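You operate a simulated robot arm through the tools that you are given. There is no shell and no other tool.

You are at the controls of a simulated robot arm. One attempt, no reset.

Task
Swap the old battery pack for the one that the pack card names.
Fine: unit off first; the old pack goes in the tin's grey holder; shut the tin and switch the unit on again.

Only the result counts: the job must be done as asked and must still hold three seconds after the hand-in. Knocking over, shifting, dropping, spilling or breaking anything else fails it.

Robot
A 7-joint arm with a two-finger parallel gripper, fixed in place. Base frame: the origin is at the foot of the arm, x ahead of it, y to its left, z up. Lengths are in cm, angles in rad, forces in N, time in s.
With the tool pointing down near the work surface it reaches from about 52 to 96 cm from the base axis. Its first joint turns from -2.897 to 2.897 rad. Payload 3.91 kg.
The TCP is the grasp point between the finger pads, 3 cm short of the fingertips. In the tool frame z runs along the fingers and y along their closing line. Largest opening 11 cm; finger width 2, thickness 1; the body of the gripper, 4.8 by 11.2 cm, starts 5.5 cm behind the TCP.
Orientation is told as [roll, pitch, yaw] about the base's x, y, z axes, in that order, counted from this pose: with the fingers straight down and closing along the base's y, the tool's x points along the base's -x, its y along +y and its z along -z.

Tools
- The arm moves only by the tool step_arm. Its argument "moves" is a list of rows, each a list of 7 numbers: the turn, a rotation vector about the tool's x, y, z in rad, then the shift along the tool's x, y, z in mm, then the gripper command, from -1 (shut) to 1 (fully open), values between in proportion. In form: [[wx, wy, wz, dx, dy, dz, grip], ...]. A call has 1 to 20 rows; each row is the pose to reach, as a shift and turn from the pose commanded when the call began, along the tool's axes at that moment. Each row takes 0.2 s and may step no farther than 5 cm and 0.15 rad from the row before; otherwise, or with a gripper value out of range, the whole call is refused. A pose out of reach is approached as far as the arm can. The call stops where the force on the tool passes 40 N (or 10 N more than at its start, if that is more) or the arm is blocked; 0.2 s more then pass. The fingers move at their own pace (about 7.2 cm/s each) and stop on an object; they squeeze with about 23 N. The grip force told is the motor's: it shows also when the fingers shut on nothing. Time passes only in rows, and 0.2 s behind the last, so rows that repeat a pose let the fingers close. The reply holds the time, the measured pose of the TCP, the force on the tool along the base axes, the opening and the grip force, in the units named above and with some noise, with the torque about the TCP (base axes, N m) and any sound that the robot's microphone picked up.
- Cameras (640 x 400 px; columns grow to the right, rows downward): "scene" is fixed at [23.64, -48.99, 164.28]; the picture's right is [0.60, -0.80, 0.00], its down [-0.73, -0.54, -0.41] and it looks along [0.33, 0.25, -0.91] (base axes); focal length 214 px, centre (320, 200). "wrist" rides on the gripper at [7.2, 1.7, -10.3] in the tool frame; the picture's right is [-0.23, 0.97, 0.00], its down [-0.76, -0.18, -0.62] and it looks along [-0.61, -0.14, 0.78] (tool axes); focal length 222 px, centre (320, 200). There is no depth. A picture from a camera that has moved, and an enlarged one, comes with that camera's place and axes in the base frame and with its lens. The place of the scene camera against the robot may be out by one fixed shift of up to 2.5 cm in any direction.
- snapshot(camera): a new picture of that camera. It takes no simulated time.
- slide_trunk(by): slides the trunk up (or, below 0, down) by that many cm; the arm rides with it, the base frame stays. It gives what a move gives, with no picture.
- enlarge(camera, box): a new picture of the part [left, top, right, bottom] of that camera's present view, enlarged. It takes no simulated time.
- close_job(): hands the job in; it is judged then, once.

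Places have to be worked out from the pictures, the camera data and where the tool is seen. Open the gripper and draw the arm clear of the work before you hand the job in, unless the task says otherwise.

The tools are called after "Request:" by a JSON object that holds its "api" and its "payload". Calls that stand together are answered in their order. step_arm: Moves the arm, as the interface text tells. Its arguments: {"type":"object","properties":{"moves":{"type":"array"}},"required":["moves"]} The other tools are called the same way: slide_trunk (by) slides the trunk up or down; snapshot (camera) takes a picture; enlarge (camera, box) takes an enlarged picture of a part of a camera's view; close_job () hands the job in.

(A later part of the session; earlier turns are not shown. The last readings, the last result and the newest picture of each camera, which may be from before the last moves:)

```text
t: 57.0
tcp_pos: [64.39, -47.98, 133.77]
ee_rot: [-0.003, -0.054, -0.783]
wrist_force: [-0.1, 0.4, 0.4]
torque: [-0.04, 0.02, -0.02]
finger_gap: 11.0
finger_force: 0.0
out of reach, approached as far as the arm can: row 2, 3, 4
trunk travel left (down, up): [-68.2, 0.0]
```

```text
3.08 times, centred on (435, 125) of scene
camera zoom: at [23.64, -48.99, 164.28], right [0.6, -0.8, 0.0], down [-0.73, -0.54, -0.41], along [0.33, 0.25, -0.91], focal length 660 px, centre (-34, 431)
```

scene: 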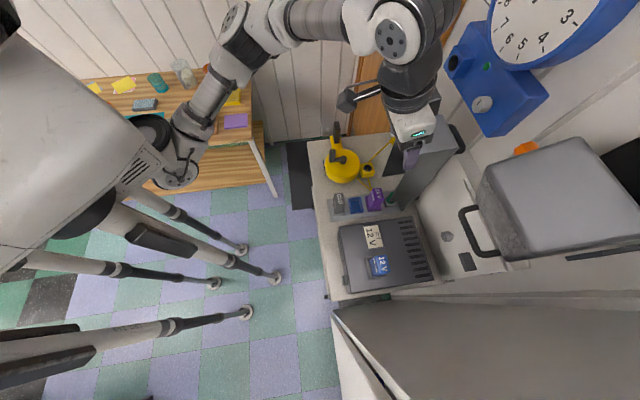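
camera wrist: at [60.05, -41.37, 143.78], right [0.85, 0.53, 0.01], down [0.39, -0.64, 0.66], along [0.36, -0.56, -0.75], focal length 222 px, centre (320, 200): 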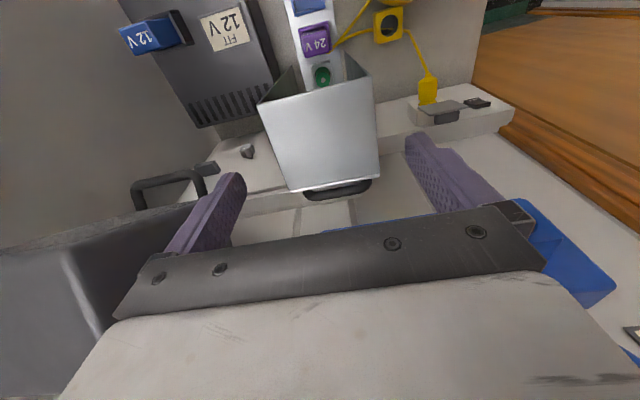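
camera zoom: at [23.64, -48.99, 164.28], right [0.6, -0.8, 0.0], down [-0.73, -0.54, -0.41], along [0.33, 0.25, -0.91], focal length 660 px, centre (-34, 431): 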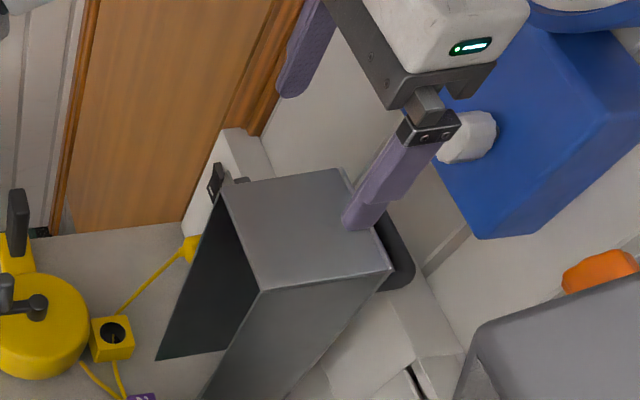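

The arm was at its upward limit. I lower the trunk 5 cm (tips stay above the lid), then straighten and centre.

Request:
{"api": "slide_trunk", "payload": {"by": -5}}

Request:
{"api": "step_arm", "payload": {"moves": [[0, 0.054, 0, -14, -1, 1.5, 1], [0, 0.054, 0, -29, -1, 1.5, 1], [0, 0.054, 0, -29, -1, 1.5, 1]]}}

Request:
{"api": "snapshot", "payload": {"camera": "wrist"}}

Request:
{"api": "enlarge", "payload": {"camera": "wrist", "box": [200, 60, 480, 260]}}

```text
t: 57.9
tcp_pos: [64.32, -47.98, 128.8]
ee_rot: [-0.002, -0.054, -0.784]
wrist_force: [-0.3, -0.3, 0.4]
torque: [-0.03, 0.0, 0.02]
finger_gap: 10.99
finger_force: 0.0
trunk travel left (down, up): [-63.2, 5.0]
```

```text
t: 58.7
tcp_pos: [64.4, -47.97, 128.71]
ee_rot: [-0.001, -0.056, -0.784]
wrist_force: [-0.3, 0.1, 0.4]
torque: [-0.01, 0.0, 0.0]
finger_gap: 11.0
finger_force: 0.0
out of reach, approached as far as the arm can: row 1, 2, 3
trunk travel left (down, up): [-63.2, 5.0]
```

```text
taken
camera wrist: at [60.09, -41.34, 138.76], right [0.85, 0.53, 0.01], down [0.39, -0.64, 0.66], along [0.36, -0.56, -0.75], focal length 222 px, centre (320, 200)
```

wrist: 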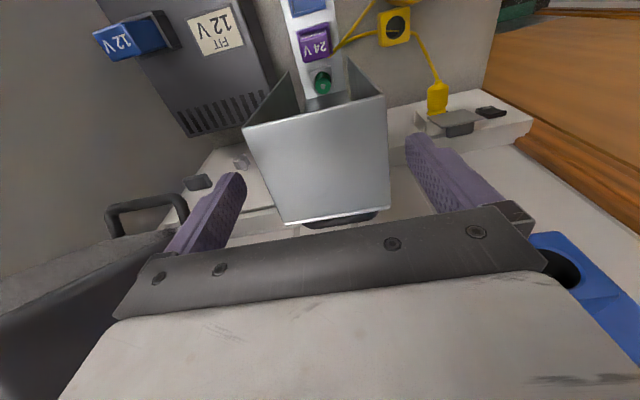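

```text
2.00 times, centred on (340, 160) of wrist
camera zoom: at [60.09, -41.34, 138.76], right [0.85, 0.53, 0.01], down [0.39, -0.64, 0.66], along [0.36, -0.56, -0.75], focal length 444 px, centre (280, 280)
```

zoom: 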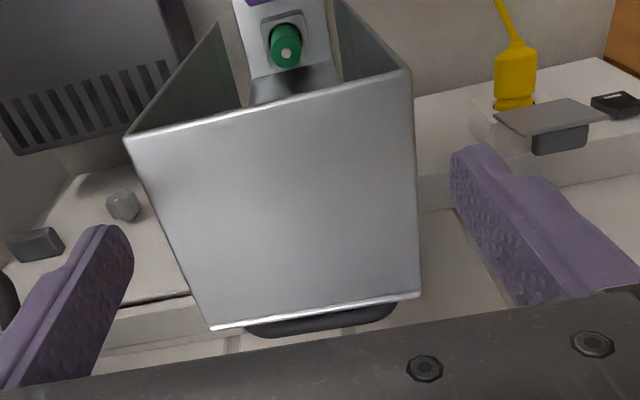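

The arm is at full extension at this height relative to the trunk. I put the trunk back up and come down with the arm instead, which extends the reach.

Request:
{"api": "slide_trunk", "payload": {"by": 5}}

Request:
{"api": "step_arm", "payload": {"moves": [[0, 0.02, 0, 0, -0.5, 25, 1], [0, 0.056, 0, -10, -1, 50, 1], [0, 0.056, 0, -22, -1, 52, 1], [0, 0.056, 0, -22, -1, 52, 1]]}}

Request:
{"api": "enlarge", "payload": {"camera": "wrist", "box": [200, 60, 480, 260]}}

```text
t: 59.6
tcp_pos: [64.29, -47.97, 133.76]
ee_rot: [-0.002, -0.053, -0.784]
wrist_force: [-0.4, -1.0, 0.0]
torque: [0.01, -0.01, -0.02]
finger_gap: 10.99
finger_force: 0.1
trunk travel left (down, up): [-68.2, 0.0]
```

```text
t: 60.6
tcp_pos: [65.67, -49.43, 128.46]
ee_rot: [-0.003, 0.002, -0.783]
wrist_force: [0.2, 0.0, -0.6]
torque: [-0.02, -0.01, 0.0]
finger_gap: 11.02
finger_force: 0.0
out of reach, approached as far as the arm can: row 3, 4
trunk travel left (down, up): [-68.2, 0.0]
```

```text
2.00 times, centred on (340, 160) of wrist
camera zoom: at [61.68, -43.14, 138.92], right [0.85, 0.53, 0.0], down [0.42, -0.66, 0.62], along [0.33, -0.53, -0.78], focal length 444 px, centre (280, 280)
```

zoom: 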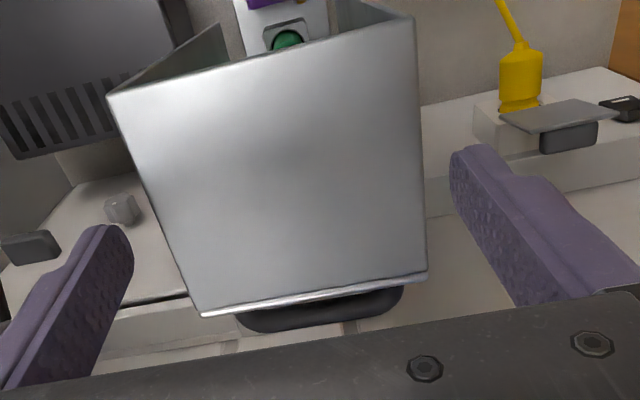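

The lid is centred between the fingers (lid v 6.5–16.5, fingers' inner faces 6.0 and 17.0). I lower carefully so the fingers straddle the lid's sides.

Request:
{"api": "step_arm", "payload": {"moves": [[0, 0, 0, 0, 0.2, 15, 1], [0, 0, 0, 0, 0.2, 25, 1], [0, 0, 0, 0, 0.2, 35, 1], [0, 0, 0, 0, 0.2, 45, 1]]}}

Request:
{"api": "snapshot", "payload": {"camera": "wrist"}}

Request:
{"api": "enlarge", "payload": {"camera": "scene", "box": [370, 60, 500, 190]}}

```text
t: 61.6
tcp_pos: [65.36, -49.51, 124.11]
ee_rot: [0.0, 0.003, -0.786]
wrist_force: [-0.1, 0.4, 0.0]
torque: [0.0, 0.02, -0.03]
finger_gap: 11.0
finger_force: 0.0
trunk travel left (down, up): [-68.2, 0.0]
```

```text
taken
camera wrist: at [61.59, -43.25, 134.41], right [0.85, 0.53, 0.0], down [0.42, -0.66, 0.62], along [0.33, -0.53, -0.78], focal length 222 px, centre (320, 200)
```

wrist: 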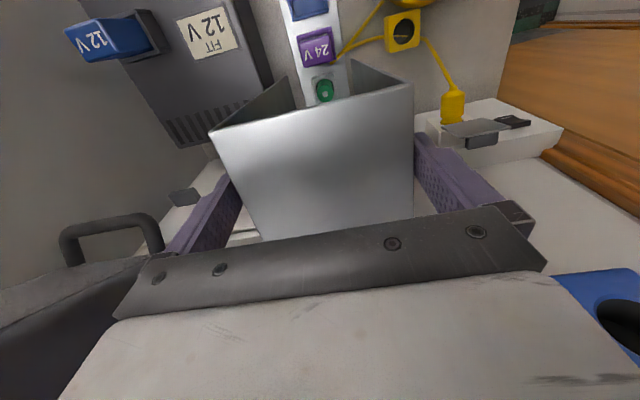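

```text
3.08 times, centred on (435, 125) of scene
camera zoom: at [23.64, -48.99, 164.28], right [0.6, -0.8, 0.0], down [-0.73, -0.54, -0.41], along [0.33, 0.25, -0.91], focal length 660 px, centre (-34, 431)
```

zoom: 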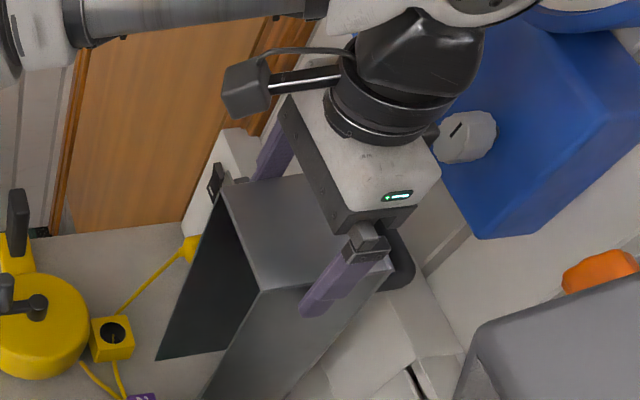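

Fingers now flank the lid's sides. I go down another 2.2 cm, then clamp.

Request:
{"api": "step_arm", "payload": {"moves": [[0, 0, 0, 0, 1.5, 10, 1], [0, 0, 0, 0, 1.5, 22, 1], [0, 0, 0, 0, 1.5, 22, 1]]}}

```text
t: 62.4
tcp_pos: [65.65, -49.31, 121.95]
ee_rot: [-0.002, 0.002, -0.783]
wrist_force: [-0.7, 0.8, 0.3]
torque: [-0.01, 0.03, 0.0]
finger_gap: 11.0
finger_force: 0.1
trunk travel left (down, up): [-68.2, 0.0]
```

Request:
{"api": "step_arm", "payload": {"moves": [[0, 0, 0, 0, 0, 0, 0.7], [0, 0, 0, 0, 0, 0, -1], [0, 0, 0, 0, 0, 0, -1]]}}

```text
t: 63.2
tcp_pos: [65.62, -49.41, 121.86]
ee_rot: [-0.002, 0.003, -0.783]
wrist_force: [1.5, 1.1, -0.4]
torque: [0.44, -0.6, 0.07]
finger_gap: 10.4
finger_force: 44.9
trunk travel left (down, up): [-68.2, 0.0]
```

Request:
{"api": "step_arm", "payload": {"moves": [[0, 0, 0, 0, 0, 0, -1], [0, 0, 0, 0, 0, 0, -1]]}}

Request:
{"api": "snapshot", "payload": {"camera": "wrist"}}

Request:
{"api": "enlarge", "payload": {"camera": "scene", "box": [370, 60, 500, 190]}}

```text
t: 63.8
tcp_pos: [65.5, -49.38, 121.97]
ee_rot: [-0.002, 0.002, -0.783]
wrist_force: [1.4, 0.5, 0.3]
torque: [0.74, -0.86, 0.11]
finger_gap: 10.39
finger_force: 45.3
trunk travel left (down, up): [-68.2, 0.0]
```

```text
taken
camera wrist: at [61.7, -43.13, 132.22], right [0.85, 0.53, 0.0], down [0.42, -0.66, 0.62], along [0.33, -0.53, -0.78], focal length 222 px, centre (320, 200)
```

wrist: 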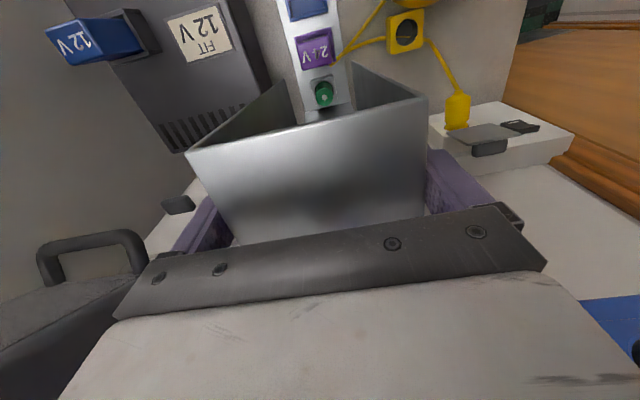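

```text
3.08 times, centred on (435, 125) of scene
camera zoom: at [23.64, -48.99, 164.28], right [0.6, -0.8, 0.0], down [-0.73, -0.54, -0.41], along [0.33, 0.25, -0.91], focal length 660 px, centre (-34, 431)
```

zoom: 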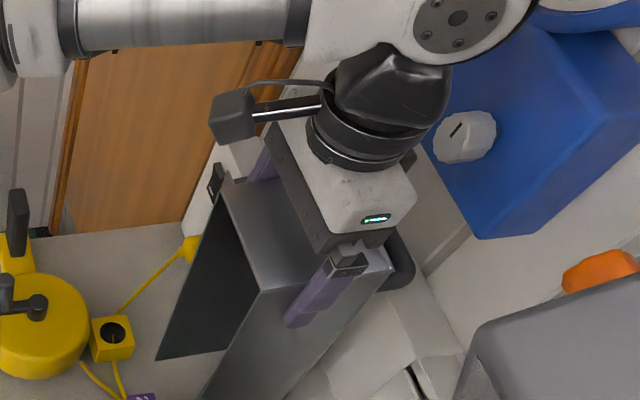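

The lid is clamped (10.4 cm across). I test a small swing of 0.1 rad about the estimated hinge (u≈86.5, z≈96.3), turning the tool along with it.

Request:
{"api": "step_arm", "payload": {"moves": [[0, -0.025, 0, 6.3, 0, 1.4, -1], [0, -0.05, 0, 12.8, 0, 2.9, -1], [0, -0.075, 0, 19, 0, 4.7, -1], [0, -0.1, 0, 25.3, 0, 6.5, -1]]}}

Request:
{"api": "enlarge", "payload": {"camera": "scene", "box": [370, 60, 500, 190]}}

```text
t: 64.8
tcp_pos: [63.85, -47.59, 121.02]
ee_rot: [-0.001, -0.095, -0.785]
wrist_force: [0.4, 0.5, -12.6]
torque: [2.06, -0.18, 0.13]
finger_gap: 10.39
finger_force: 45.2
trunk travel left (down, up): [-68.2, 0.0]
```

```text
3.08 times, centred on (435, 125) of scene
camera zoom: at [23.64, -48.99, 164.28], right [0.6, -0.8, 0.0], down [-0.73, -0.54, -0.41], along [0.33, 0.25, -0.91], focal length 660 px, centre (-34, 431)
```

zoom: 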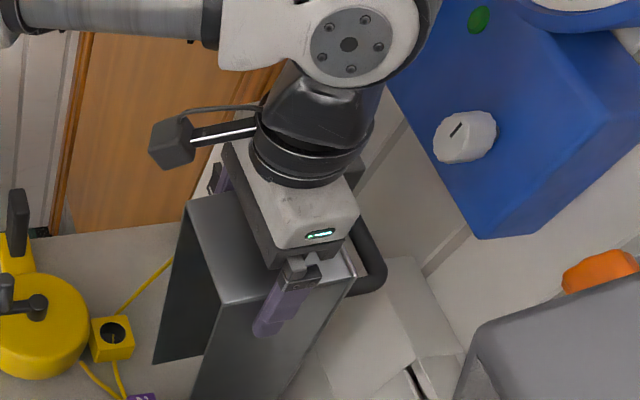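

The lid follows, but a 12.6 N downward pull shows my assumed arc is slightly too high. I ease down 3.5 mm to null the force and refine the hinge estimate.

Request:
{"api": "step_arm", "payload": {"moves": [[0, 0, 0, 0.2, 0, 2, -1], [0, 0, 0, 0.35, 0, 3.5, -1], [0, 0, 0, 0.35, 0, 3.5, -1]]}}

```text
t: 65.6
tcp_pos: [63.74, -47.53, 121.04]
ee_rot: [-0.002, -0.099, -0.786]
wrist_force: [1.8, 3.2, 3.2]
torque: [1.43, -0.83, -0.27]
finger_gap: 10.38
finger_force: 44.8
trunk travel left (down, up): [-68.2, 0.0]
```

Force is nulled at (u≈78.7, z≈121.0), which puts the hinge near (88.7, 94.6). I continue the swing to 0.3 rad along the refined arc.

Request:
{"api": "step_arm", "payload": {"moves": [[0, -0.025, 0, 6.7, 0, 1.9, -1], [0, -0.05, 0, 13.6, 0, 4.0, -1], [0, -0.075, 0, 20.2, 0, 6.3, -1], [0, -0.1, 0, 26.9, 0, 8.8, -1], [0, -0.125, 0, 33.5, 0, 11.4, -1], [0, -0.15, 0, 40.0, 0, 14.1, -1], [0, -0.175, 0, 46.5, 0, 17.1, -1], [0, -0.2, 0, 52.9, 0, 20.2, -1]]}}

Request:
{"api": "enlarge", "payload": {"camera": "scene", "box": [340, 60, 490, 210]}}

```text
t: 67.4
tcp_pos: [60.19, -43.93, 118.55]
ee_rot: [-0.003, -0.299, -0.785]
wrist_force: [-1.5, 10.1, 5.7]
torque: [1.72, -0.22, -0.73]
finger_gap: 10.41
finger_force: 44.6
trunk travel left (down, up): [-68.2, 0.0]
```

```text
2.67 times, centred on (415, 135) of scene
camera zoom: at [23.64, -48.99, 164.28], right [0.6, -0.8, 0.0], down [-0.73, -0.54, -0.41], along [0.33, 0.25, -0.91], focal length 572 px, centre (67, 373)
```

zoom: 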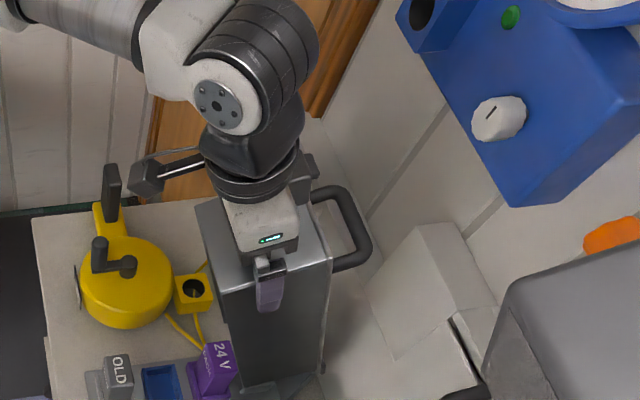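

Swinging well; the residual force says I should run ~2 mm farther out from the hinge. I continue from 0.3 to 0.6 rad with that correction.

Request:
{"api": "step_arm", "payload": {"moves": [[0, -0.025, 0, 7.0, 0, 1.3, -1], [0, -0.05, 0, 14.0, 0, 2.9, -1], [0, -0.075, 0, 20.7, 0, 4.9, -1], [0, -0.1, 0, 27.4, 0, 7.1, -1], [0, -0.125, 0, 34.0, 0, 9.6, -1], [0, -0.15, 0, 40.6, 0, 12.4, -1], [0, -0.175, 0, 47.0, 0, 15.3, -1], [0, -0.2, 0, 53.4, 0, 18.3, -1], [0, -0.225, 0, 59.7, 0, 21.6, -1], [0, -0.25, 0, 65.9, 0, 25.0, -1], [0, -0.275, 0, 72.0, 0, 28.6, -1], [0, -0.3, 0, 78.0, 0, 32.4, -1]]}}

Request:
{"api": "enlarge", "payload": {"camera": "scene", "box": [330, 80, 480, 230]}}

```text
t: 70.0
tcp_pos: [55.7, -39.39, 112.89]
ee_rot: [-0.002, -0.598, -0.783]
wrist_force: [1.6, 5.3, -1.5]
torque: [1.34, -0.01, 0.47]
finger_gap: 10.39
finger_force: 45.4
trunk travel left (down, up): [-68.2, 0.0]
```

```text
2.67 times, centred on (405, 155) of scene
camera zoom: at [23.64, -48.99, 164.28], right [0.6, -0.8, 0.0], down [-0.73, -0.54, -0.41], along [0.33, 0.25, -0.91], focal length 572 px, centre (93, 320)
```

zoom: 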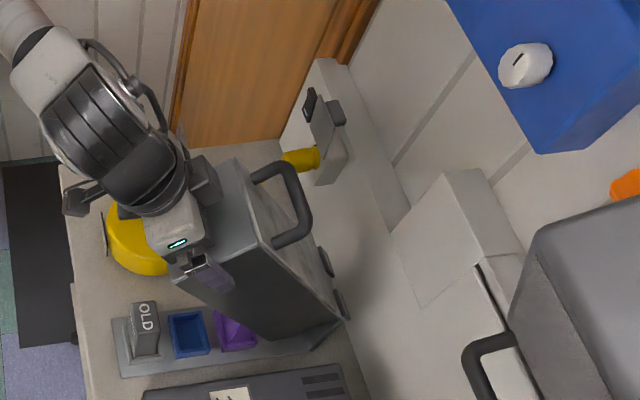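

Request:
{"api": "enlarge", "payload": {"camera": "scene", "box": [360, 170, 430, 220]}}

Request:
{"api": "snapshot", "payload": {"camera": "wrist"}}

```text
8.00 times, centred on (395, 195) of scene
camera zoom: at [23.64, -48.99, 164.28], right [0.6, -0.8, 0.0], down [-0.73, -0.54, -0.41], along [0.33, 0.25, -0.91], focal length 1716 px, centre (-280, 240)
```

zoom: 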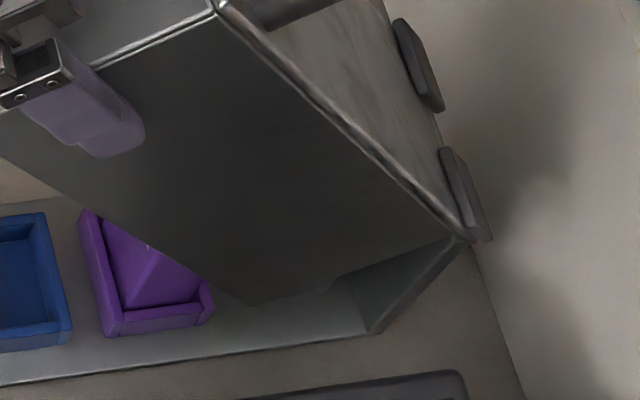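

```text
taken
camera wrist: at [48.5, -29.94, 117.45], right [0.82, 0.56, 0.13], down [0.07, -0.32, 0.94], along [0.57, -0.77, -0.3], focal length 222 px, centre (320, 200)
```

wrist: 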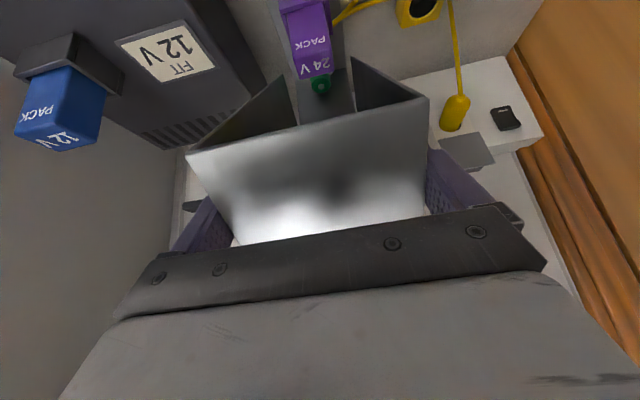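

The 24 V pack is still in place (just hidden behind the lid's wall), and forces are tiny. I continue the swing from 0.6 to 0.9 rad.

Request:
{"api": "step_arm", "payload": {"moves": [[0, -0.025, 0, 6.8, 0, 1.8, -1], [0, -0.05, 0, 13.6, 0, 4.0, -1], [0, -0.075, 0, 20.3, 0, 6.3, -1], [0, -0.1, 0, 26.9, 0, 8.8, -1], [0, -0.125, 0, 33.5, 0, 11.4, -1], [0, -0.15, 0, 40.0, 0, 14.2, -1], [0, -0.175, 0, 46.5, 0, 17.1, -1], [0, -0.2, 0, 52.9, 0, 20.2, -1], [0, -0.225, 0, 59.1, 0, 23.4, -1], [0, -0.25, 0, 65.4, 0, 26.9, -1], [0, -0.275, 0, 71.5, 0, 30.4, -1], [0, -0.3, 0, 77.5, 0, 34.1, -1]]}}

Request:
{"api": "enlarge", "payload": {"camera": "scene", "box": [310, 80, 460, 230]}}

```text
t: 72.6
tcp_pos: [52.45, -36.21, 105.83]
ee_rot: [-0.007, -0.896, -0.781]
wrist_force: [-0.6, 14.0, 1.8]
torque: [1.17, 0.31, -0.17]
finger_gap: 10.39
finger_force: 44.6
trunk travel left (down, up): [-68.2, 0.0]
```

```text
2.67 times, centred on (385, 155) of scene
camera zoom: at [23.64, -48.99, 164.28], right [0.6, -0.8, 0.0], down [-0.73, -0.54, -0.41], along [0.33, 0.25, -0.91], focal length 572 px, centre (147, 320)
```

zoom: 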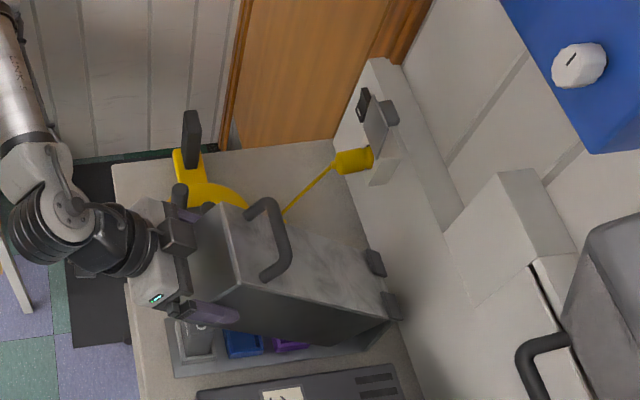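

Nearly two-thirds closed. I continue to about 1.15 rad with a small radial correction and slightly less tool turn (the lid will slip a bit in the pads).

Request:
{"api": "step_arm", "payload": {"moves": [[0, -0.015, 0, 7.0, 0.5, 1.3, -1], [0, -0.03, 0, 13.9, 1, 3.0, -1], [0, -0.045, 0, 20.7, 1.5, 4.9, -1], [0, -0.06, 0, 27.5, 1.5, 6.9, -1], [0, -0.075, 0, 34.1, 1.5, 9.4, -1], [0, -0.09, 0, 40.7, 1.5, 12.1, -1], [0, -0.105, 0, 47.1, 1.5, 15.1, -1], [0, -0.12, 0, 53.5, 1.5, 18.2, -1], [0, -0.135, 0, 59.8, 1.5, 21.4, -1], [0, -0.15, 0, 66.0, 1.5, 24.8, -1]]}}

Request:
{"api": "enlarge", "payload": {"camera": "scene", "box": [300, 90, 450, 240]}}

```text
t: 74.8
tcp_pos: [50.93, -34.52, 99.1]
ee_rot: [-0.002, -1.048, -0.781]
wrist_force: [-4.8, -1.0, 4.9]
torque: [0.28, -1.97, 0.03]
finger_gap: 10.4
finger_force: 45.4
trunk travel left (down, up): [-68.2, 0.0]
```

```text
2.67 times, centred on (375, 165) of scene
camera zoom: at [23.64, -48.99, 164.28], right [0.6, -0.8, 0.0], down [-0.73, -0.54, -0.41], along [0.33, 0.25, -0.91], focal length 572 px, centre (173, 293)
```

zoom: 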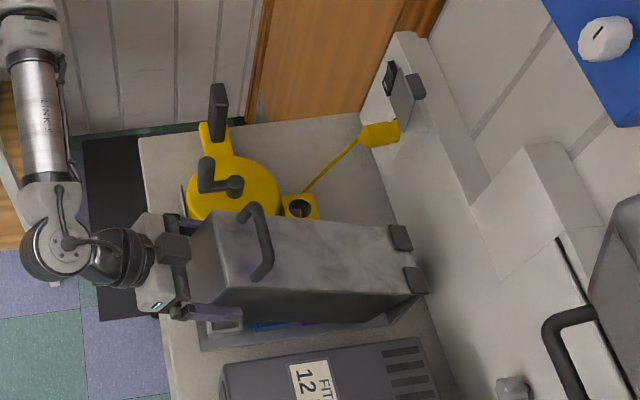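

Forces remain small. I go on toward closed, to about 1.45 rad.

Request:
{"api": "step_arm", "payload": {"moves": [[0, -0.008, 0, 6.6, -0.3, 2.6, -1], [0, -0.015, 0, 13.1, -0.5, 5.4, -1], [0, -0.023, 0, 19.6, -0.5, 8.4, -1], [0, -0.03, 0, 25.9, -0.5, 11.4, -1], [0, -0.038, 0, 32.2, -0.5, 14.7, -1], [0, -0.045, 0, 38.4, -0.5, 18.1, -1], [0, -0.053, 0, 44.5, -0.5, 21.7, -1], [0, -0.06, 0, 50.6, -0.5, 25.4, -1], [0, -0.068, 0, 56.5, -0.5, 29.3, -1], [0, -0.075, 0, 62.3, -0.5, 33.3, -1], [0, -0.083, 0, 68.1, -0.5, 37.4, -1], [0, -0.09, 0, 73.7, -0.5, 41.7, -1]]}}

Request:
{"api": "enlarge", "payload": {"camera": "scene", "box": [300, 100, 450, 250]}}

```text
t: 76.5
tcp_pos: [50.74, -34.43, 95.57]
ee_rot: [0.041, -1.053, -0.766]
wrist_force: [2.4, 12.3, -1.7]
torque: [-0.07, 1.17, -0.37]
finger_gap: 10.64
finger_force: 45.1
out of reach, approached as far as the arm can: row 2, 3, 4, 5, 6, 7, 8
trunk travel left (down, up): [-68.2, 0.0]
stopped in row 8: the force on the tool passed its limit at 73 N (the readings are from after the stop); the commanded pose is now the measured one
```

```text
2.67 times, centred on (375, 175) of scene
camera zoom: at [23.64, -48.99, 164.28], right [0.6, -0.8, 0.0], down [-0.73, -0.54, -0.41], along [0.33, 0.25, -0.91], focal length 572 px, centre (173, 267)
```

zoom: 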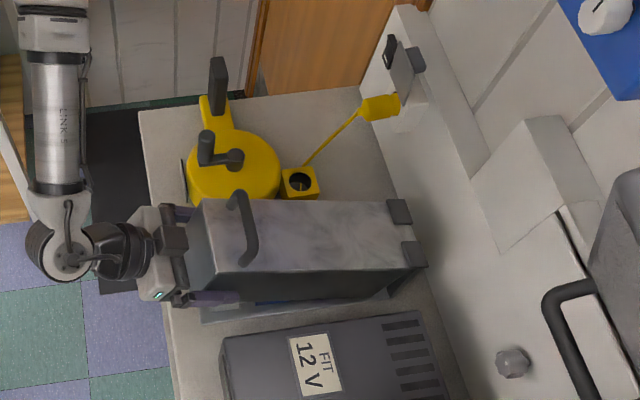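

The arm ran into its own reach limit at this trunk height (stopped safely; the lid is still held, ~1.27 rad closed). The remaining motion is almost straight down, so I use the trunk: down 3 cm first.

Request:
{"api": "slide_trunk", "payload": {"by": -3}}

```text
t: 77.1
tcp_pos: [50.54, -34.31, 92.95]
ee_rot: [0.033, -1.053, -0.759]
wrist_force: [-4.3, 17.7, 1.1]
torque: [-1.88, 0.74, -0.35]
finger_gap: 10.65
finger_force: 44.8
trunk travel left (down, up): [-65.7, 2.6]
stopped: the force on the tool passed its limit at 42 N (the readings are from after the stop); the commanded pose is now the measured one
```

The lid moved down further (TCP z≈93), and the tool had twisted slightly at its reach limit. With the trunk lower I now straighten the tool and relieve the sideways force.

Request:
{"api": "step_arm", "payload": {"moves": [[0.028, 0, 0.006, 0.8, 0.8, -1.3, -1], [0.0556, 0, 0.013, 1.5, 1.5, -2.6, -1], [0.0556, 0, 0.013, 1.5, 1.5, -2.6, -1]]}}

Request:
{"api": "enlarge", "payload": {"camera": "scene", "box": [300, 110, 450, 250]}}

Request:
{"api": "snapshot", "payload": {"camera": "wrist"}}

```text
t: 77.9
tcp_pos: [50.54, -34.31, 93.03]
ee_rot: [0.034, -1.052, -0.762]
wrist_force: [-10.7, 27.2, -1.7]
torque: [-1.24, 1.5, 0.48]
finger_gap: 10.64
finger_force: 44.8
out of reach, approached as far as the arm can: row 2, 3
trunk travel left (down, up): [-65.7, 2.6]
```

```text
2.86 times, centred on (375, 180) of scene
camera zoom: at [23.64, -48.99, 164.28], right [0.6, -0.8, 0.0], down [-0.73, -0.54, -0.41], along [0.33, 0.25, -0.91], focal length 613 px, centre (163, 257)
```

zoom: 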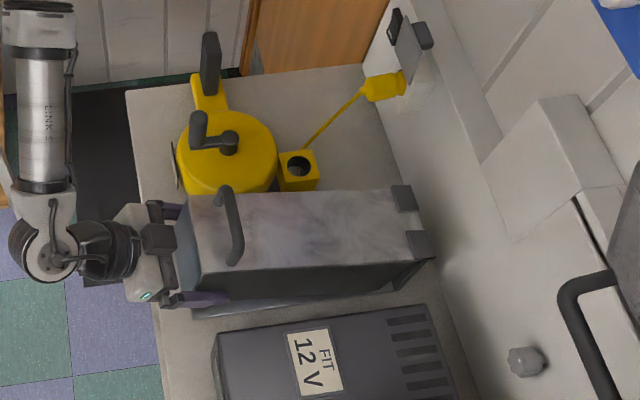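

```text
taken
camera wrist: at [42.32, -24.74, 91.85], right [0.73, 0.65, 0.21], down [-0.25, -0.03, 0.97], along [0.63, -0.76, 0.14], focal length 222 px, centre (320, 200)
```

wrist: 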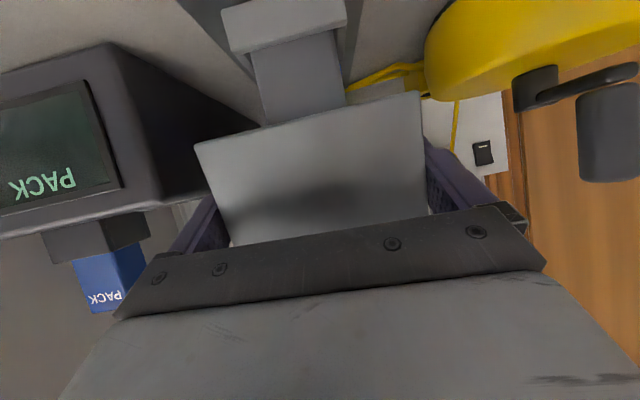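

The arm can't straighten at this pose, but the lid is now only ~0.2 rad from closed, so I simply open the fingers to let it settle the last bit.

Request:
{"api": "step_arm", "payload": {"moves": [[0, 0, 0, 0, 0, 0, 1], [0, 0, 0, 0, 0, 0, 1], [0, 0, 0, 0, 0, 0, 1]]}}

Request:
{"api": "enlarge", "payload": {"camera": "scene", "box": [300, 110, 450, 250]}}

Request:
{"api": "snapshot", "payload": {"camera": "wrist"}}

```text
t: 78.7
tcp_pos: [50.66, -34.56, 93.05]
ee_rot: [0.039, -1.057, -0.766]
wrist_force: [2.4, -0.5, 0.5]
torque: [0.03, 0.0, -0.17]
finger_gap: 11.02
finger_force: 0.0
trunk travel left (down, up): [-65.7, 2.6]
```

```text
2.86 times, centred on (375, 180) of scene
camera zoom: at [23.64, -48.99, 164.28], right [0.6, -0.8, 0.0], down [-0.73, -0.54, -0.41], along [0.33, 0.25, -0.91], focal length 613 px, centre (163, 257)
```

zoom: 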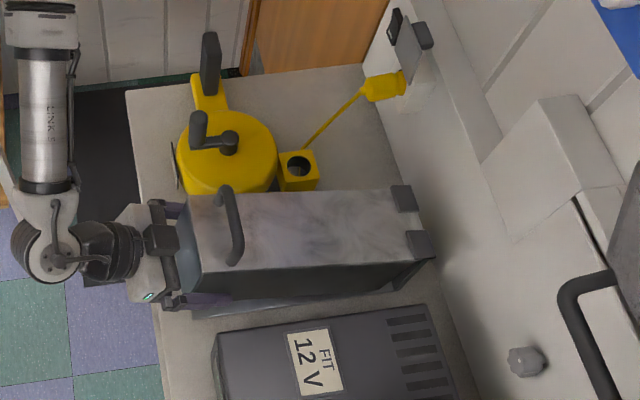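

```text
taken
camera wrist: at [42.45, -25.02, 91.85], right [0.73, 0.65, 0.22], down [-0.26, -0.03, 0.97], along [0.63, -0.76, 0.14], focal length 222 px, centre (320, 200)
```

wrist: 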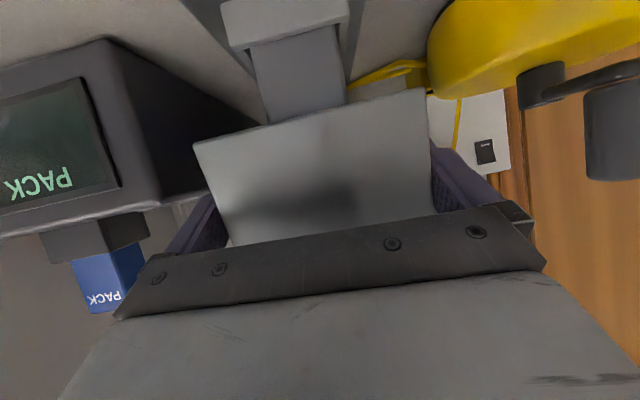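

The lid stays where it is by hinge friction (~1.36 rad), which is good: I can back off and press it down from above. I raise the open gripper straight up alongside the lid first.

Request:
{"api": "step_arm", "payload": {"moves": [[0, 0, 0, -17.4, 0.4, -9.8, 1], [0, 0, 0, -34.8, 0.8, -19.7, 1], [0, 0, 0, -52, 1.2, -29.5, 1], [0, 0, 0, -70, 1.6, -39.5, 1], [0, 0, 0, -87, 2.0, -49.2, 1], [0, 0, 0, -104, 2.3, -59, 1]]}}

Request:
{"api": "enlarge", "payload": {"camera": "scene", "box": [300, 90, 450, 240]}}

```text
t: 80.1
tcp_pos: [51.12, -35.47, 105.06]
ee_rot: [0.041, -1.054, -0.766]
wrist_force: [2.9, 2.3, -1.2]
torque: [-0.02, 0.01, -0.05]
finger_gap: 11.0
finger_force: 0.0
out of reach, approached as far as the arm can: row 3, 4, 5, 6
trunk travel left (down, up): [-65.7, 2.6]
```

```text
2.67 times, centred on (375, 165) of scene
camera zoom: at [23.64, -48.99, 164.28], right [0.6, -0.8, 0.0], down [-0.73, -0.54, -0.41], along [0.33, 0.25, -0.91], focal length 572 px, centre (173, 293)
```

zoom: 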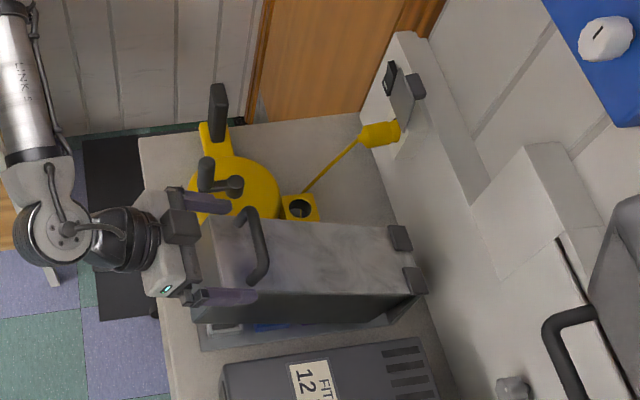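

The lid rode up a bit with the gripper because the tool is twisted and rubbing on one side. I straighten the tool, re-centre (v +4 mm), and reduce the tilt.

Request:
{"api": "step_arm", "payload": {"moves": [[0.0, 0.04, 0, 0, 2, 0, 1], [0.02, 0.09, 0.003, 0, 4.3, 0, 1], [0.04, 0.14, 0.006, 0, 4.3, 0, 1], [0.0575, 0.2, 0.009, 0, 4.3, 0, 1], [0.0575, 0.2, 0.009, 0, 4.3, 0, 1]]}}

Request:
{"api": "enlarge", "payload": {"camera": "scene", "box": [300, 90, 450, 240]}}

Request:
{"api": "snapshot", "payload": {"camera": "wrist"}}

```text
t: 81.3
tcp_pos: [51.42, -35.14, 105.07]
ee_rot: [-0.013, -0.855, -0.776]
wrist_force: [-0.6, 1.1, 0.2]
torque: [-0.02, -0.01, -0.01]
finger_gap: 11.0
finger_force: 0.0
trunk travel left (down, up): [-65.7, 2.6]
```

```text
2.67 times, centred on (375, 165) of scene
camera zoom: at [23.64, -48.99, 164.28], right [0.6, -0.8, 0.0], down [-0.73, -0.54, -0.41], along [0.33, 0.25, -0.91], focal length 572 px, centre (173, 293)
```

zoom: 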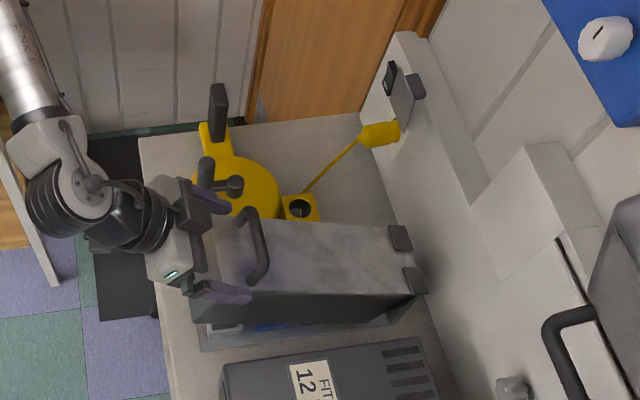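

```text
taken
camera wrist: at [43.71, -25.11, 106.37], right [0.79, 0.58, 0.16], down [-0.1, -0.14, 0.98], along [0.6, -0.8, -0.05], focal length 222 px, centre (320, 200)
```

wrist: 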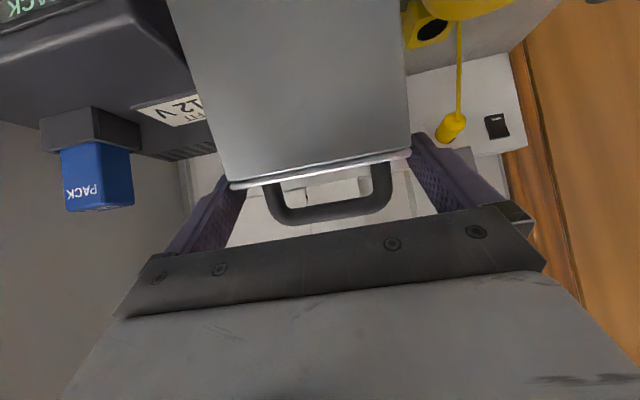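

The lid now rests by friction at about 1.18 rad, with the gripper just above its front edge. I rise, straighten the tool, close the fingers, and position above the lid behind the handle to press it down.

Request:
{"api": "step_arm", "payload": {"moves": [[0, 0, 0, -37, 0, -33, 1], [0, 0, 0, -75.5, 0, -65.6, 1], [0, 0.14, 0, -83, 0, -57, 0.5], [0, 0.28, 0, -90, 0, -49, 0], [0, 0.42, 0, -96, 0, -42, -0.5], [0, 0.56, 0, -102, 0, -35, -1], [0, 0.7, 0, -108, 0, -28, -1], [0, 0.84, 0, -113, 0, -22, -1], [0, 0.855, 0, -113.5, 0, -21.8, -1]]}}

Request:
{"api": "snapshot", "payload": {"camera": "wrist"}}

Request:
{"api": "enlarge", "payload": {"camera": "scene", "box": [300, 90, 450, 240]}}

```text
refused: row 2 steps farther than a row can; nothing moved
```

```text
taken
camera wrist: at [43.71, -25.11, 106.37], right [0.79, 0.58, 0.16], down [-0.1, -0.14, 0.98], along [0.6, -0.8, -0.05], focal length 222 px, centre (320, 200)
```

wrist: 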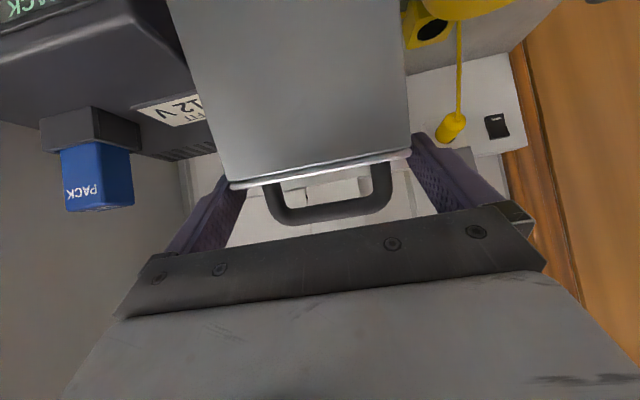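

```text
2.67 times, centred on (375, 165) of scene
camera zoom: at [23.64, -48.99, 164.28], right [0.6, -0.8, 0.0], down [-0.73, -0.54, -0.41], along [0.33, 0.25, -0.91], focal length 572 px, centre (173, 293)
```

zoom: 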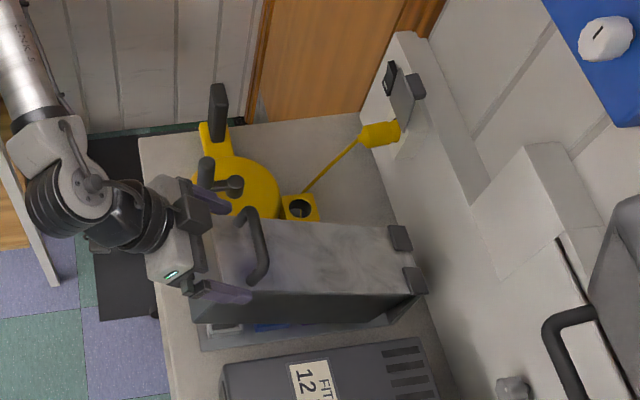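

A row was slightly too long; I split the rise into smaller rows.

Request:
{"api": "step_arm", "payload": {"moves": [[0, 0, 0, -25, 0, -22, 1], [0, 0, 0, -50, 0, -44, 1], [0, 0, 0, -75.5, 0, -65.6, 1], [0, 0.14, 0, -83, 0, -57, 0.5], [0, 0.28, 0, -90, 0, -49, 0], [0, 0.42, 0, -96, 0, -42, -0.5], [0, 0.56, 0, -102, 0, -35, -1], [0, 0.7, 0, -108, 0, -28, -1], [0, 0.84, 0, -113, 0, -22, -1], [0, 0.855, 0, -113.5, 0, -21.8, -1]]}}

Request:
{"api": "snapshot", "payload": {"camera": "wrist"}}

Request:
{"api": "enlarge", "payload": {"camera": "scene", "box": [300, 90, 450, 240]}}

```text
t: 83.5
tcp_pos: [55.62, -39.14, 115.12]
ee_rot: [-0.007, 0.002, -0.785]
wrist_force: [0.1, -0.6, 0.5]
torque: [-0.02, 0.02, 0.01]
finger_gap: 0.0
finger_force: 22.7
trunk travel left (down, up): [-65.7, 2.6]
```

```text
taken
camera wrist: at [51.7, -32.83, 125.38], right [0.85, 0.53, -0.01], down [0.42, -0.66, 0.62], along [0.32, -0.53, -0.78], focal length 222 px, centre (320, 200)
```

wrist: 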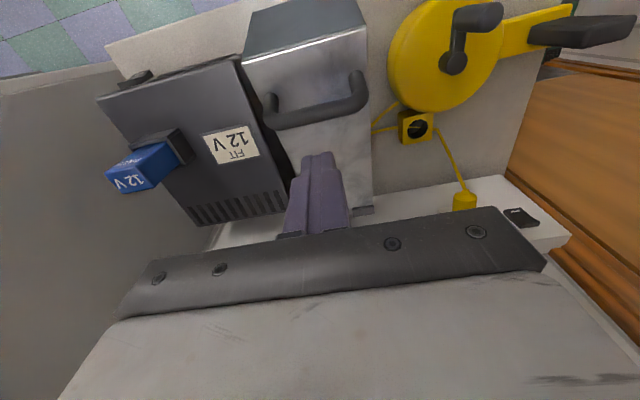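

```text
2.67 times, centred on (375, 165) of scene
camera zoom: at [23.64, -48.99, 164.28], right [0.6, -0.8, 0.0], down [-0.73, -0.54, -0.41], along [0.33, 0.25, -0.91], focal length 572 px, centre (173, 293)
```

zoom: 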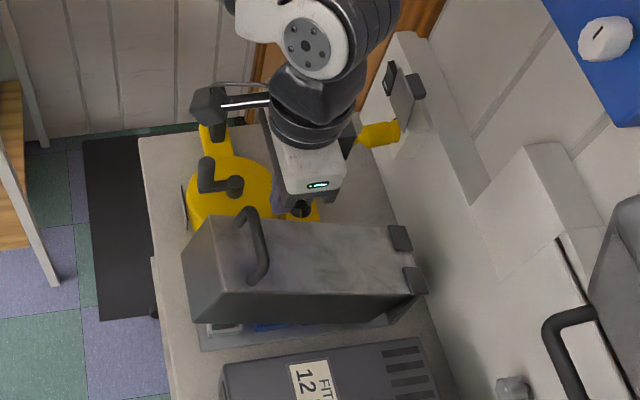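

The lid holds half-open on its own. I shift 1.5 cm outward to clear the handle and press down on the lid top slowly.

Request:
{"api": "step_arm", "payload": {"moves": [[0, 0, 0, -15, -1.5, 0, -1], [0, 0, 0, -15, -1.5, 40, -1], [0, 0, 0, -15, -1.5, 80, -1], [0, 0, 0, -15, -1.5, 100, -1], [0, 0, 0, -15, -1.5, 110, -1], [0, 0, 0, -15, -1.5, 120, -1], [0, 0, 0, -15, -1.5, 130, -1]]}}

Request:
{"api": "enlarge", "payload": {"camera": "scene", "box": [300, 90, 450, 240]}}

```text
t: 85.1
tcp_pos: [56.46, -40.46, 102.11]
ee_rot: [-0.007, -0.001, -0.785]
wrist_force: [-0.1, -0.5, -0.1]
torque: [0.04, -0.01, 0.01]
finger_gap: 0.01
finger_force: 23.5
trunk travel left (down, up): [-65.7, 2.6]
```

```text
2.67 times, centred on (375, 165) of scene
camera zoom: at [23.64, -48.99, 164.28], right [0.6, -0.8, 0.0], down [-0.73, -0.54, -0.41], along [0.33, 0.25, -0.91], focal length 572 px, centre (173, 293)
```

zoom: 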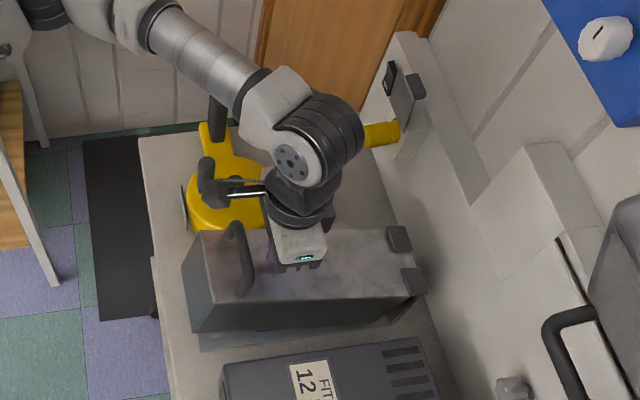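

The lid is moving down with almost no force. I keep pressing down gently.

Request:
{"api": "step_arm", "payload": {"moves": [[0, 0, 0, 0, 0, 10, -1], [0, 0, 0, 0, 0, 20, -1], [0, 0, 0, 0, 0, 30, -1], [0, 0, 0, 0, 0, 40, -1], [0, 0, 0, 0, 0, 48, -1]]}}

Request:
{"api": "enlarge", "payload": {"camera": "scene", "box": [300, 100, 450, 250]}}

Request:
{"api": "snapshot", "payload": {"camera": "wrist"}}

```text
t: 86.3
tcp_pos: [56.38, -40.32, 97.19]
ee_rot: [-0.006, 0.001, -0.787]
wrist_force: [0.1, -0.1, 0.5]
torque: [0.04, 0.0, 0.02]
finger_gap: 0.0
finger_force: 23.4
trunk travel left (down, up): [-65.7, 2.6]
```

```text
2.67 times, centred on (375, 175) of scene
camera zoom: at [23.64, -48.99, 164.28], right [0.6, -0.8, 0.0], down [-0.73, -0.54, -0.41], along [0.33, 0.25, -0.91], focal length 572 px, centre (173, 267)
```

zoom: 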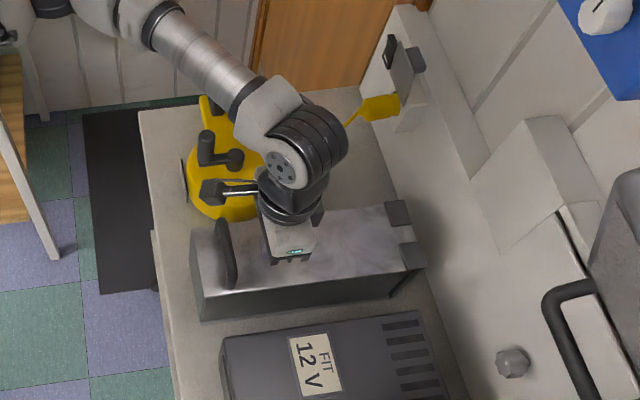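

```text
taken
camera wrist: at [52.55, -34.09, 107.53], right [0.85, 0.53, -0.01], down [0.42, -0.66, 0.62], along [0.33, -0.53, -0.78], focal length 222 px, centre (320, 200)
```

wrist: 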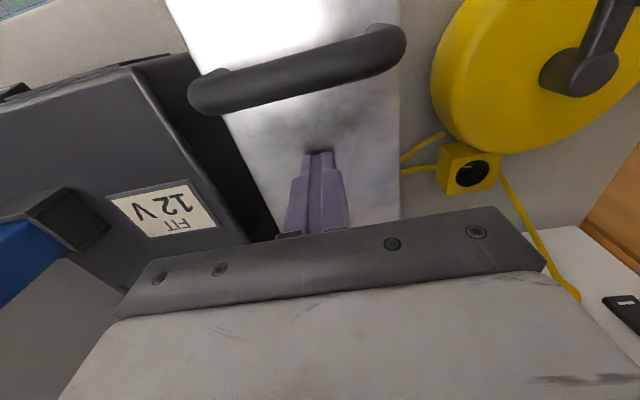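

Almost closed. I press a bit further until I feel the stop.

Request:
{"api": "step_arm", "payload": {"moves": [[0, 0, 0, 0, 0, 5, -1], [0, 0, 0, 0, 0, 10, -1], [0, 0, 0, 0, 0, 14, -1], [0, 0, 0, 0, 0, 17, -1], [0, 0, 0, 0, 0, 20, -1]]}}

```text
t: 87.0
tcp_pos: [56.42, -40.53, 96.8]
ee_rot: [-0.008, -0.012, -0.785]
wrist_force: [-4.5, 8.1, 21.0]
torque: [0.43, 0.24, -0.05]
finger_gap: 0.0
finger_force: 22.5
trunk travel left (down, up): [-65.7, 2.6]
stopped in row 3: the force on the tool passed its limit at 45 N (the readings are from after the stop); the commanded pose is now the measured one
```

Firm stop at tip z≈93.8. I raise off and inspect that the lid is fully shut.

Request:
{"api": "step_arm", "payload": {"moves": [[0, 0, 0, 0, 0, -20, -1], [0, 0, 0, 0, 0, -60, -1], [0, 0, 0, 0, 0, -100, -1], [0, 0, 0, 0, 0, -140, -1], [0, 0, 0, 0, 0, -180, -1]]}}

Request:
{"api": "enlarge", "payload": {"camera": "scene", "box": [320, 140, 440, 230]}}

Request:
{"api": "snapshot", "payload": {"camera": "wrist"}}

```text
t: 88.2
tcp_pos: [56.69, -40.37, 114.47]
ee_rot: [-0.008, -0.007, -0.785]
wrist_force: [-0.1, -0.1, 0.6]
torque: [-0.01, -0.02, 0.02]
finger_gap: 0.0
finger_force: 22.8
trunk travel left (down, up): [-65.7, 2.6]
```

```text
4.44 times, centred on (380, 185) of scene
camera zoom: at [23.64, -48.99, 164.28], right [0.6, -0.8, 0.0], down [-0.73, -0.54, -0.41], along [0.33, 0.25, -0.91], focal length 953 px, centre (53, 267)
```

zoom: 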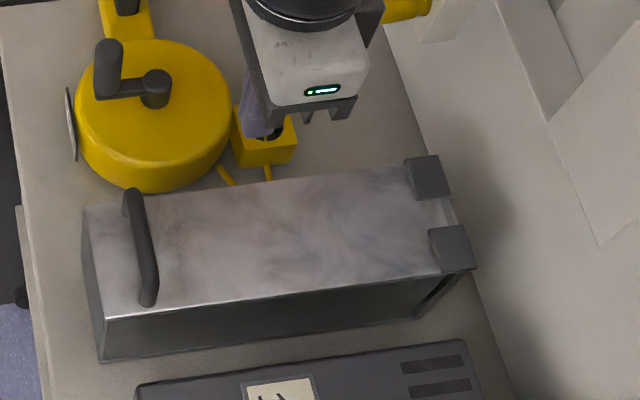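

```text
taken
camera wrist: at [52.74, -33.99, 124.73], right [0.85, 0.53, -0.01], down [0.41, -0.66, 0.63], along [0.33, -0.54, -0.78], focal length 222 px, centre (320, 200)
```

wrist: 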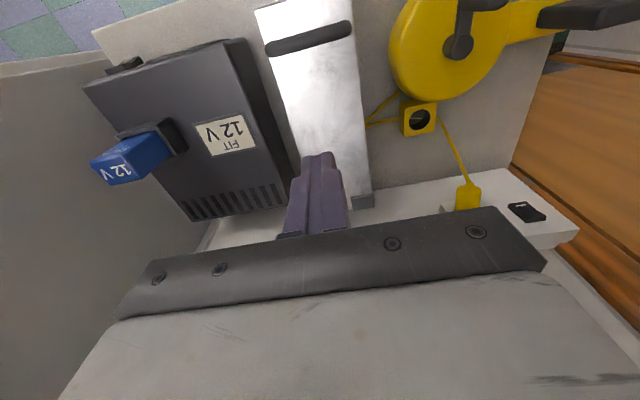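

The lid is level and fully shut (front z≈93.1, back ≈92.7). Now I go back in front of the unit to switch it on: press the marked lower half of the rocker with one finger, tilted so the tip leads.

Request:
{"api": "step_arm", "payload": {"moves": [[0, 0, 0, 26, -36, 0, -1], [0, 0, 0, 51, -72, 0, -1], [0, 0, 0, 77, -108, 0, 0], [0, 0, 0, 103, -144, 0, 0.5], [0, 0, 0, 128, -180, 0, 1], [0, 0, 0, 154, -215, 0, 1], [0, 0, 0, 154, -215, 0, 1]]}}

Request:
{"api": "slide_trunk", "payload": {"by": -12}}

Request:
{"api": "snapshot", "payload": {"camera": "wrist"}}

```text
t: 89.8
tcp_pos: [30.49, -44.76, 114.49]
ee_rot: [-0.009, -0.008, -0.784]
wrist_force: [-0.4, 0.4, -0.3]
torque: [0.05, 0.02, 0.01]
finger_gap: 11.0
finger_force: 0.1
trunk travel left (down, up): [-65.7, 2.6]
```

```text
t: 91.3
tcp_pos: [30.51, -44.68, 102.45]
ee_rot: [-0.008, -0.008, -0.783]
wrist_force: [0.2, 0.2, 0.5]
torque: [-0.01, -0.03, 0.0]
finger_gap: 11.02
finger_force: 0.0
trunk travel left (down, up): [-53.7, 14.6]
```

```text
taken
camera wrist: at [26.56, -38.33, 112.72], right [0.85, 0.53, -0.01], down [0.41, -0.66, 0.63], along [0.33, -0.54, -0.78], focal length 222 px, centre (320, 200)
```

wrist: 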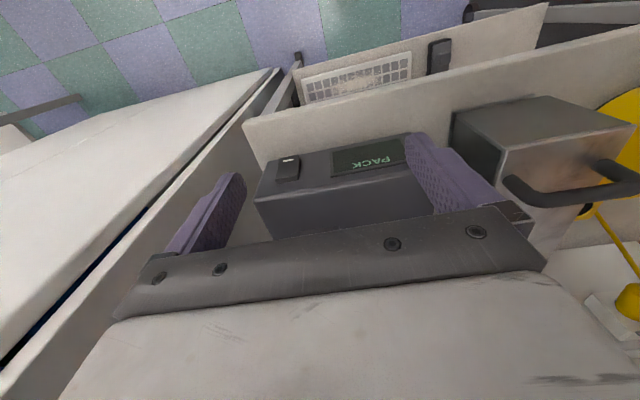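

Request:
{"api": "step_arm", "payload": {"moves": [[0, 0, -0.08, 3, 0, 0, 1], [-0.008, 0.008, -0.15, 6, 0, 0, 1]]}}

Request:
{"api": "step_arm", "payload": {"moves": [[0, -0.13, 0, 0, 0, 0, 1], [0, -0.26, 0, 0, 0, 0, 1], [0, -0.4, 0, 0, 0, 0, 1], [0, -0.4, 0, 0, 0, 0, 1]]}}

Request:
{"api": "snapshot", "payload": {"camera": "wrist"}}

Request:
{"api": "enlarge", "payload": {"camera": "wrist", "box": [200, 60, 440, 220]}}

```text
t: 92.0
tcp_pos: [30.02, -44.2, 102.44]
ee_rot: [0.0, 0.001, -0.633]
wrist_force: [-0.2, -0.1, -0.3]
torque: [0.01, -0.03, 0.0]
finger_gap: 11.02
finger_force: 0.0
trunk travel left (down, up): [-53.7, 14.6]
```

```text
t: 93.0
tcp_pos: [30.12, -44.26, 102.44]
ee_rot: [0.0, -0.4, -0.635]
wrist_force: [0.3, -0.1, 0.0]
torque: [0.02, 0.02, 0.02]
finger_gap: 10.99
finger_force: 0.0
trunk travel left (down, up): [-53.7, 14.6]
```

```text
taken
camera wrist: at [22.45, -36.63, 109.13], right [0.75, 0.66, 0.09], down [0.26, -0.41, 0.87], along [0.61, -0.63, -0.48], focal length 222 px, centre (320, 200)
```

wrist: 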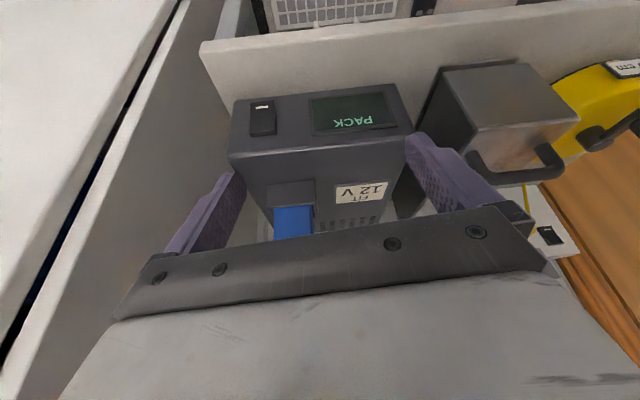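

```text
2.50 times, centred on (320, 140) of wrist
camera zoom: at [22.45, -36.63, 109.13], right [0.75, 0.66, 0.09], down [0.26, -0.41, 0.87], along [0.61, -0.63, -0.48], focal length 555 px, centre (320, 350)
```

zoom: 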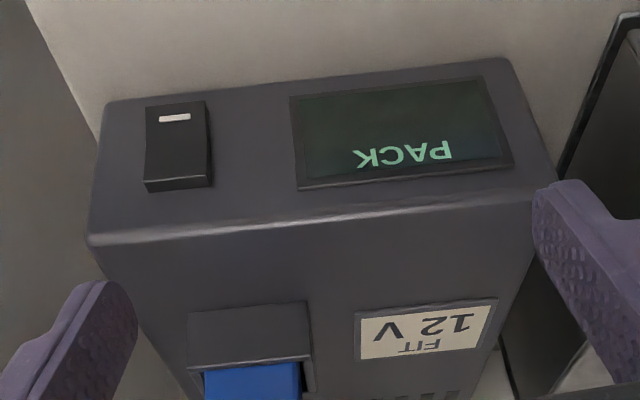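

The rocker spans z≈85.6–89.8, v≈−15.9, with the marked lower half now sticking out. I lower with the trunk so the leading fingertip edge is level with its lower half.

Request:
{"api": "slide_trunk", "payload": {"by": -13.7}}

Request:
{"api": "snapshot", "payload": {"camera": "wrist"}}

Request:
{"api": "enlarge", "payload": {"camera": "wrist", "box": [160, 120, 420, 260]}}

```text
t: 94.6
tcp_pos: [30.07, -44.13, 88.64]
ee_rot: [0.0, -0.4, -0.634]
wrist_force: [-0.3, -0.5, 0.5]
torque: [-0.01, 0.0, 0.0]
finger_gap: 11.0
finger_force: 0.0
trunk travel left (down, up): [-40.0, 28.3]
```

```text
taken
camera wrist: at [22.45, -36.64, 95.46], right [0.75, 0.66, 0.09], down [0.27, -0.42, 0.87], along [0.61, -0.63, -0.48], focal length 222 px, centre (320, 200)
```

wrist: 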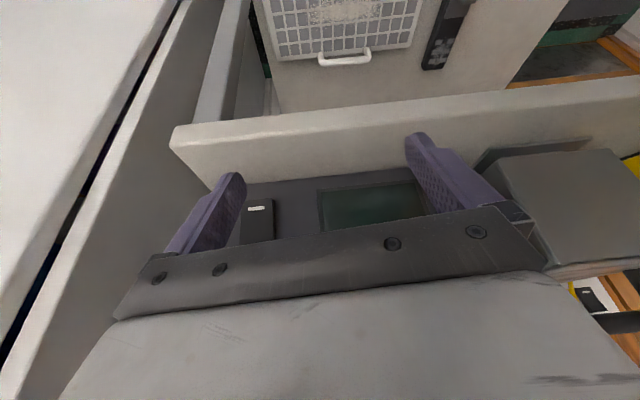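

```text
2.46 times, centred on (290, 190) of wrist
camera zoom: at [22.45, -36.64, 95.46], right [0.75, 0.66, 0.09], down [0.27, -0.42, 0.87], along [0.61, -0.63, -0.48], focal length 547 px, centre (394, 225)
```

zoom: 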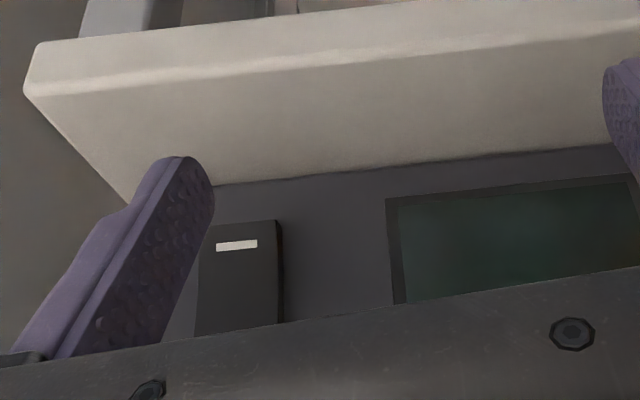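

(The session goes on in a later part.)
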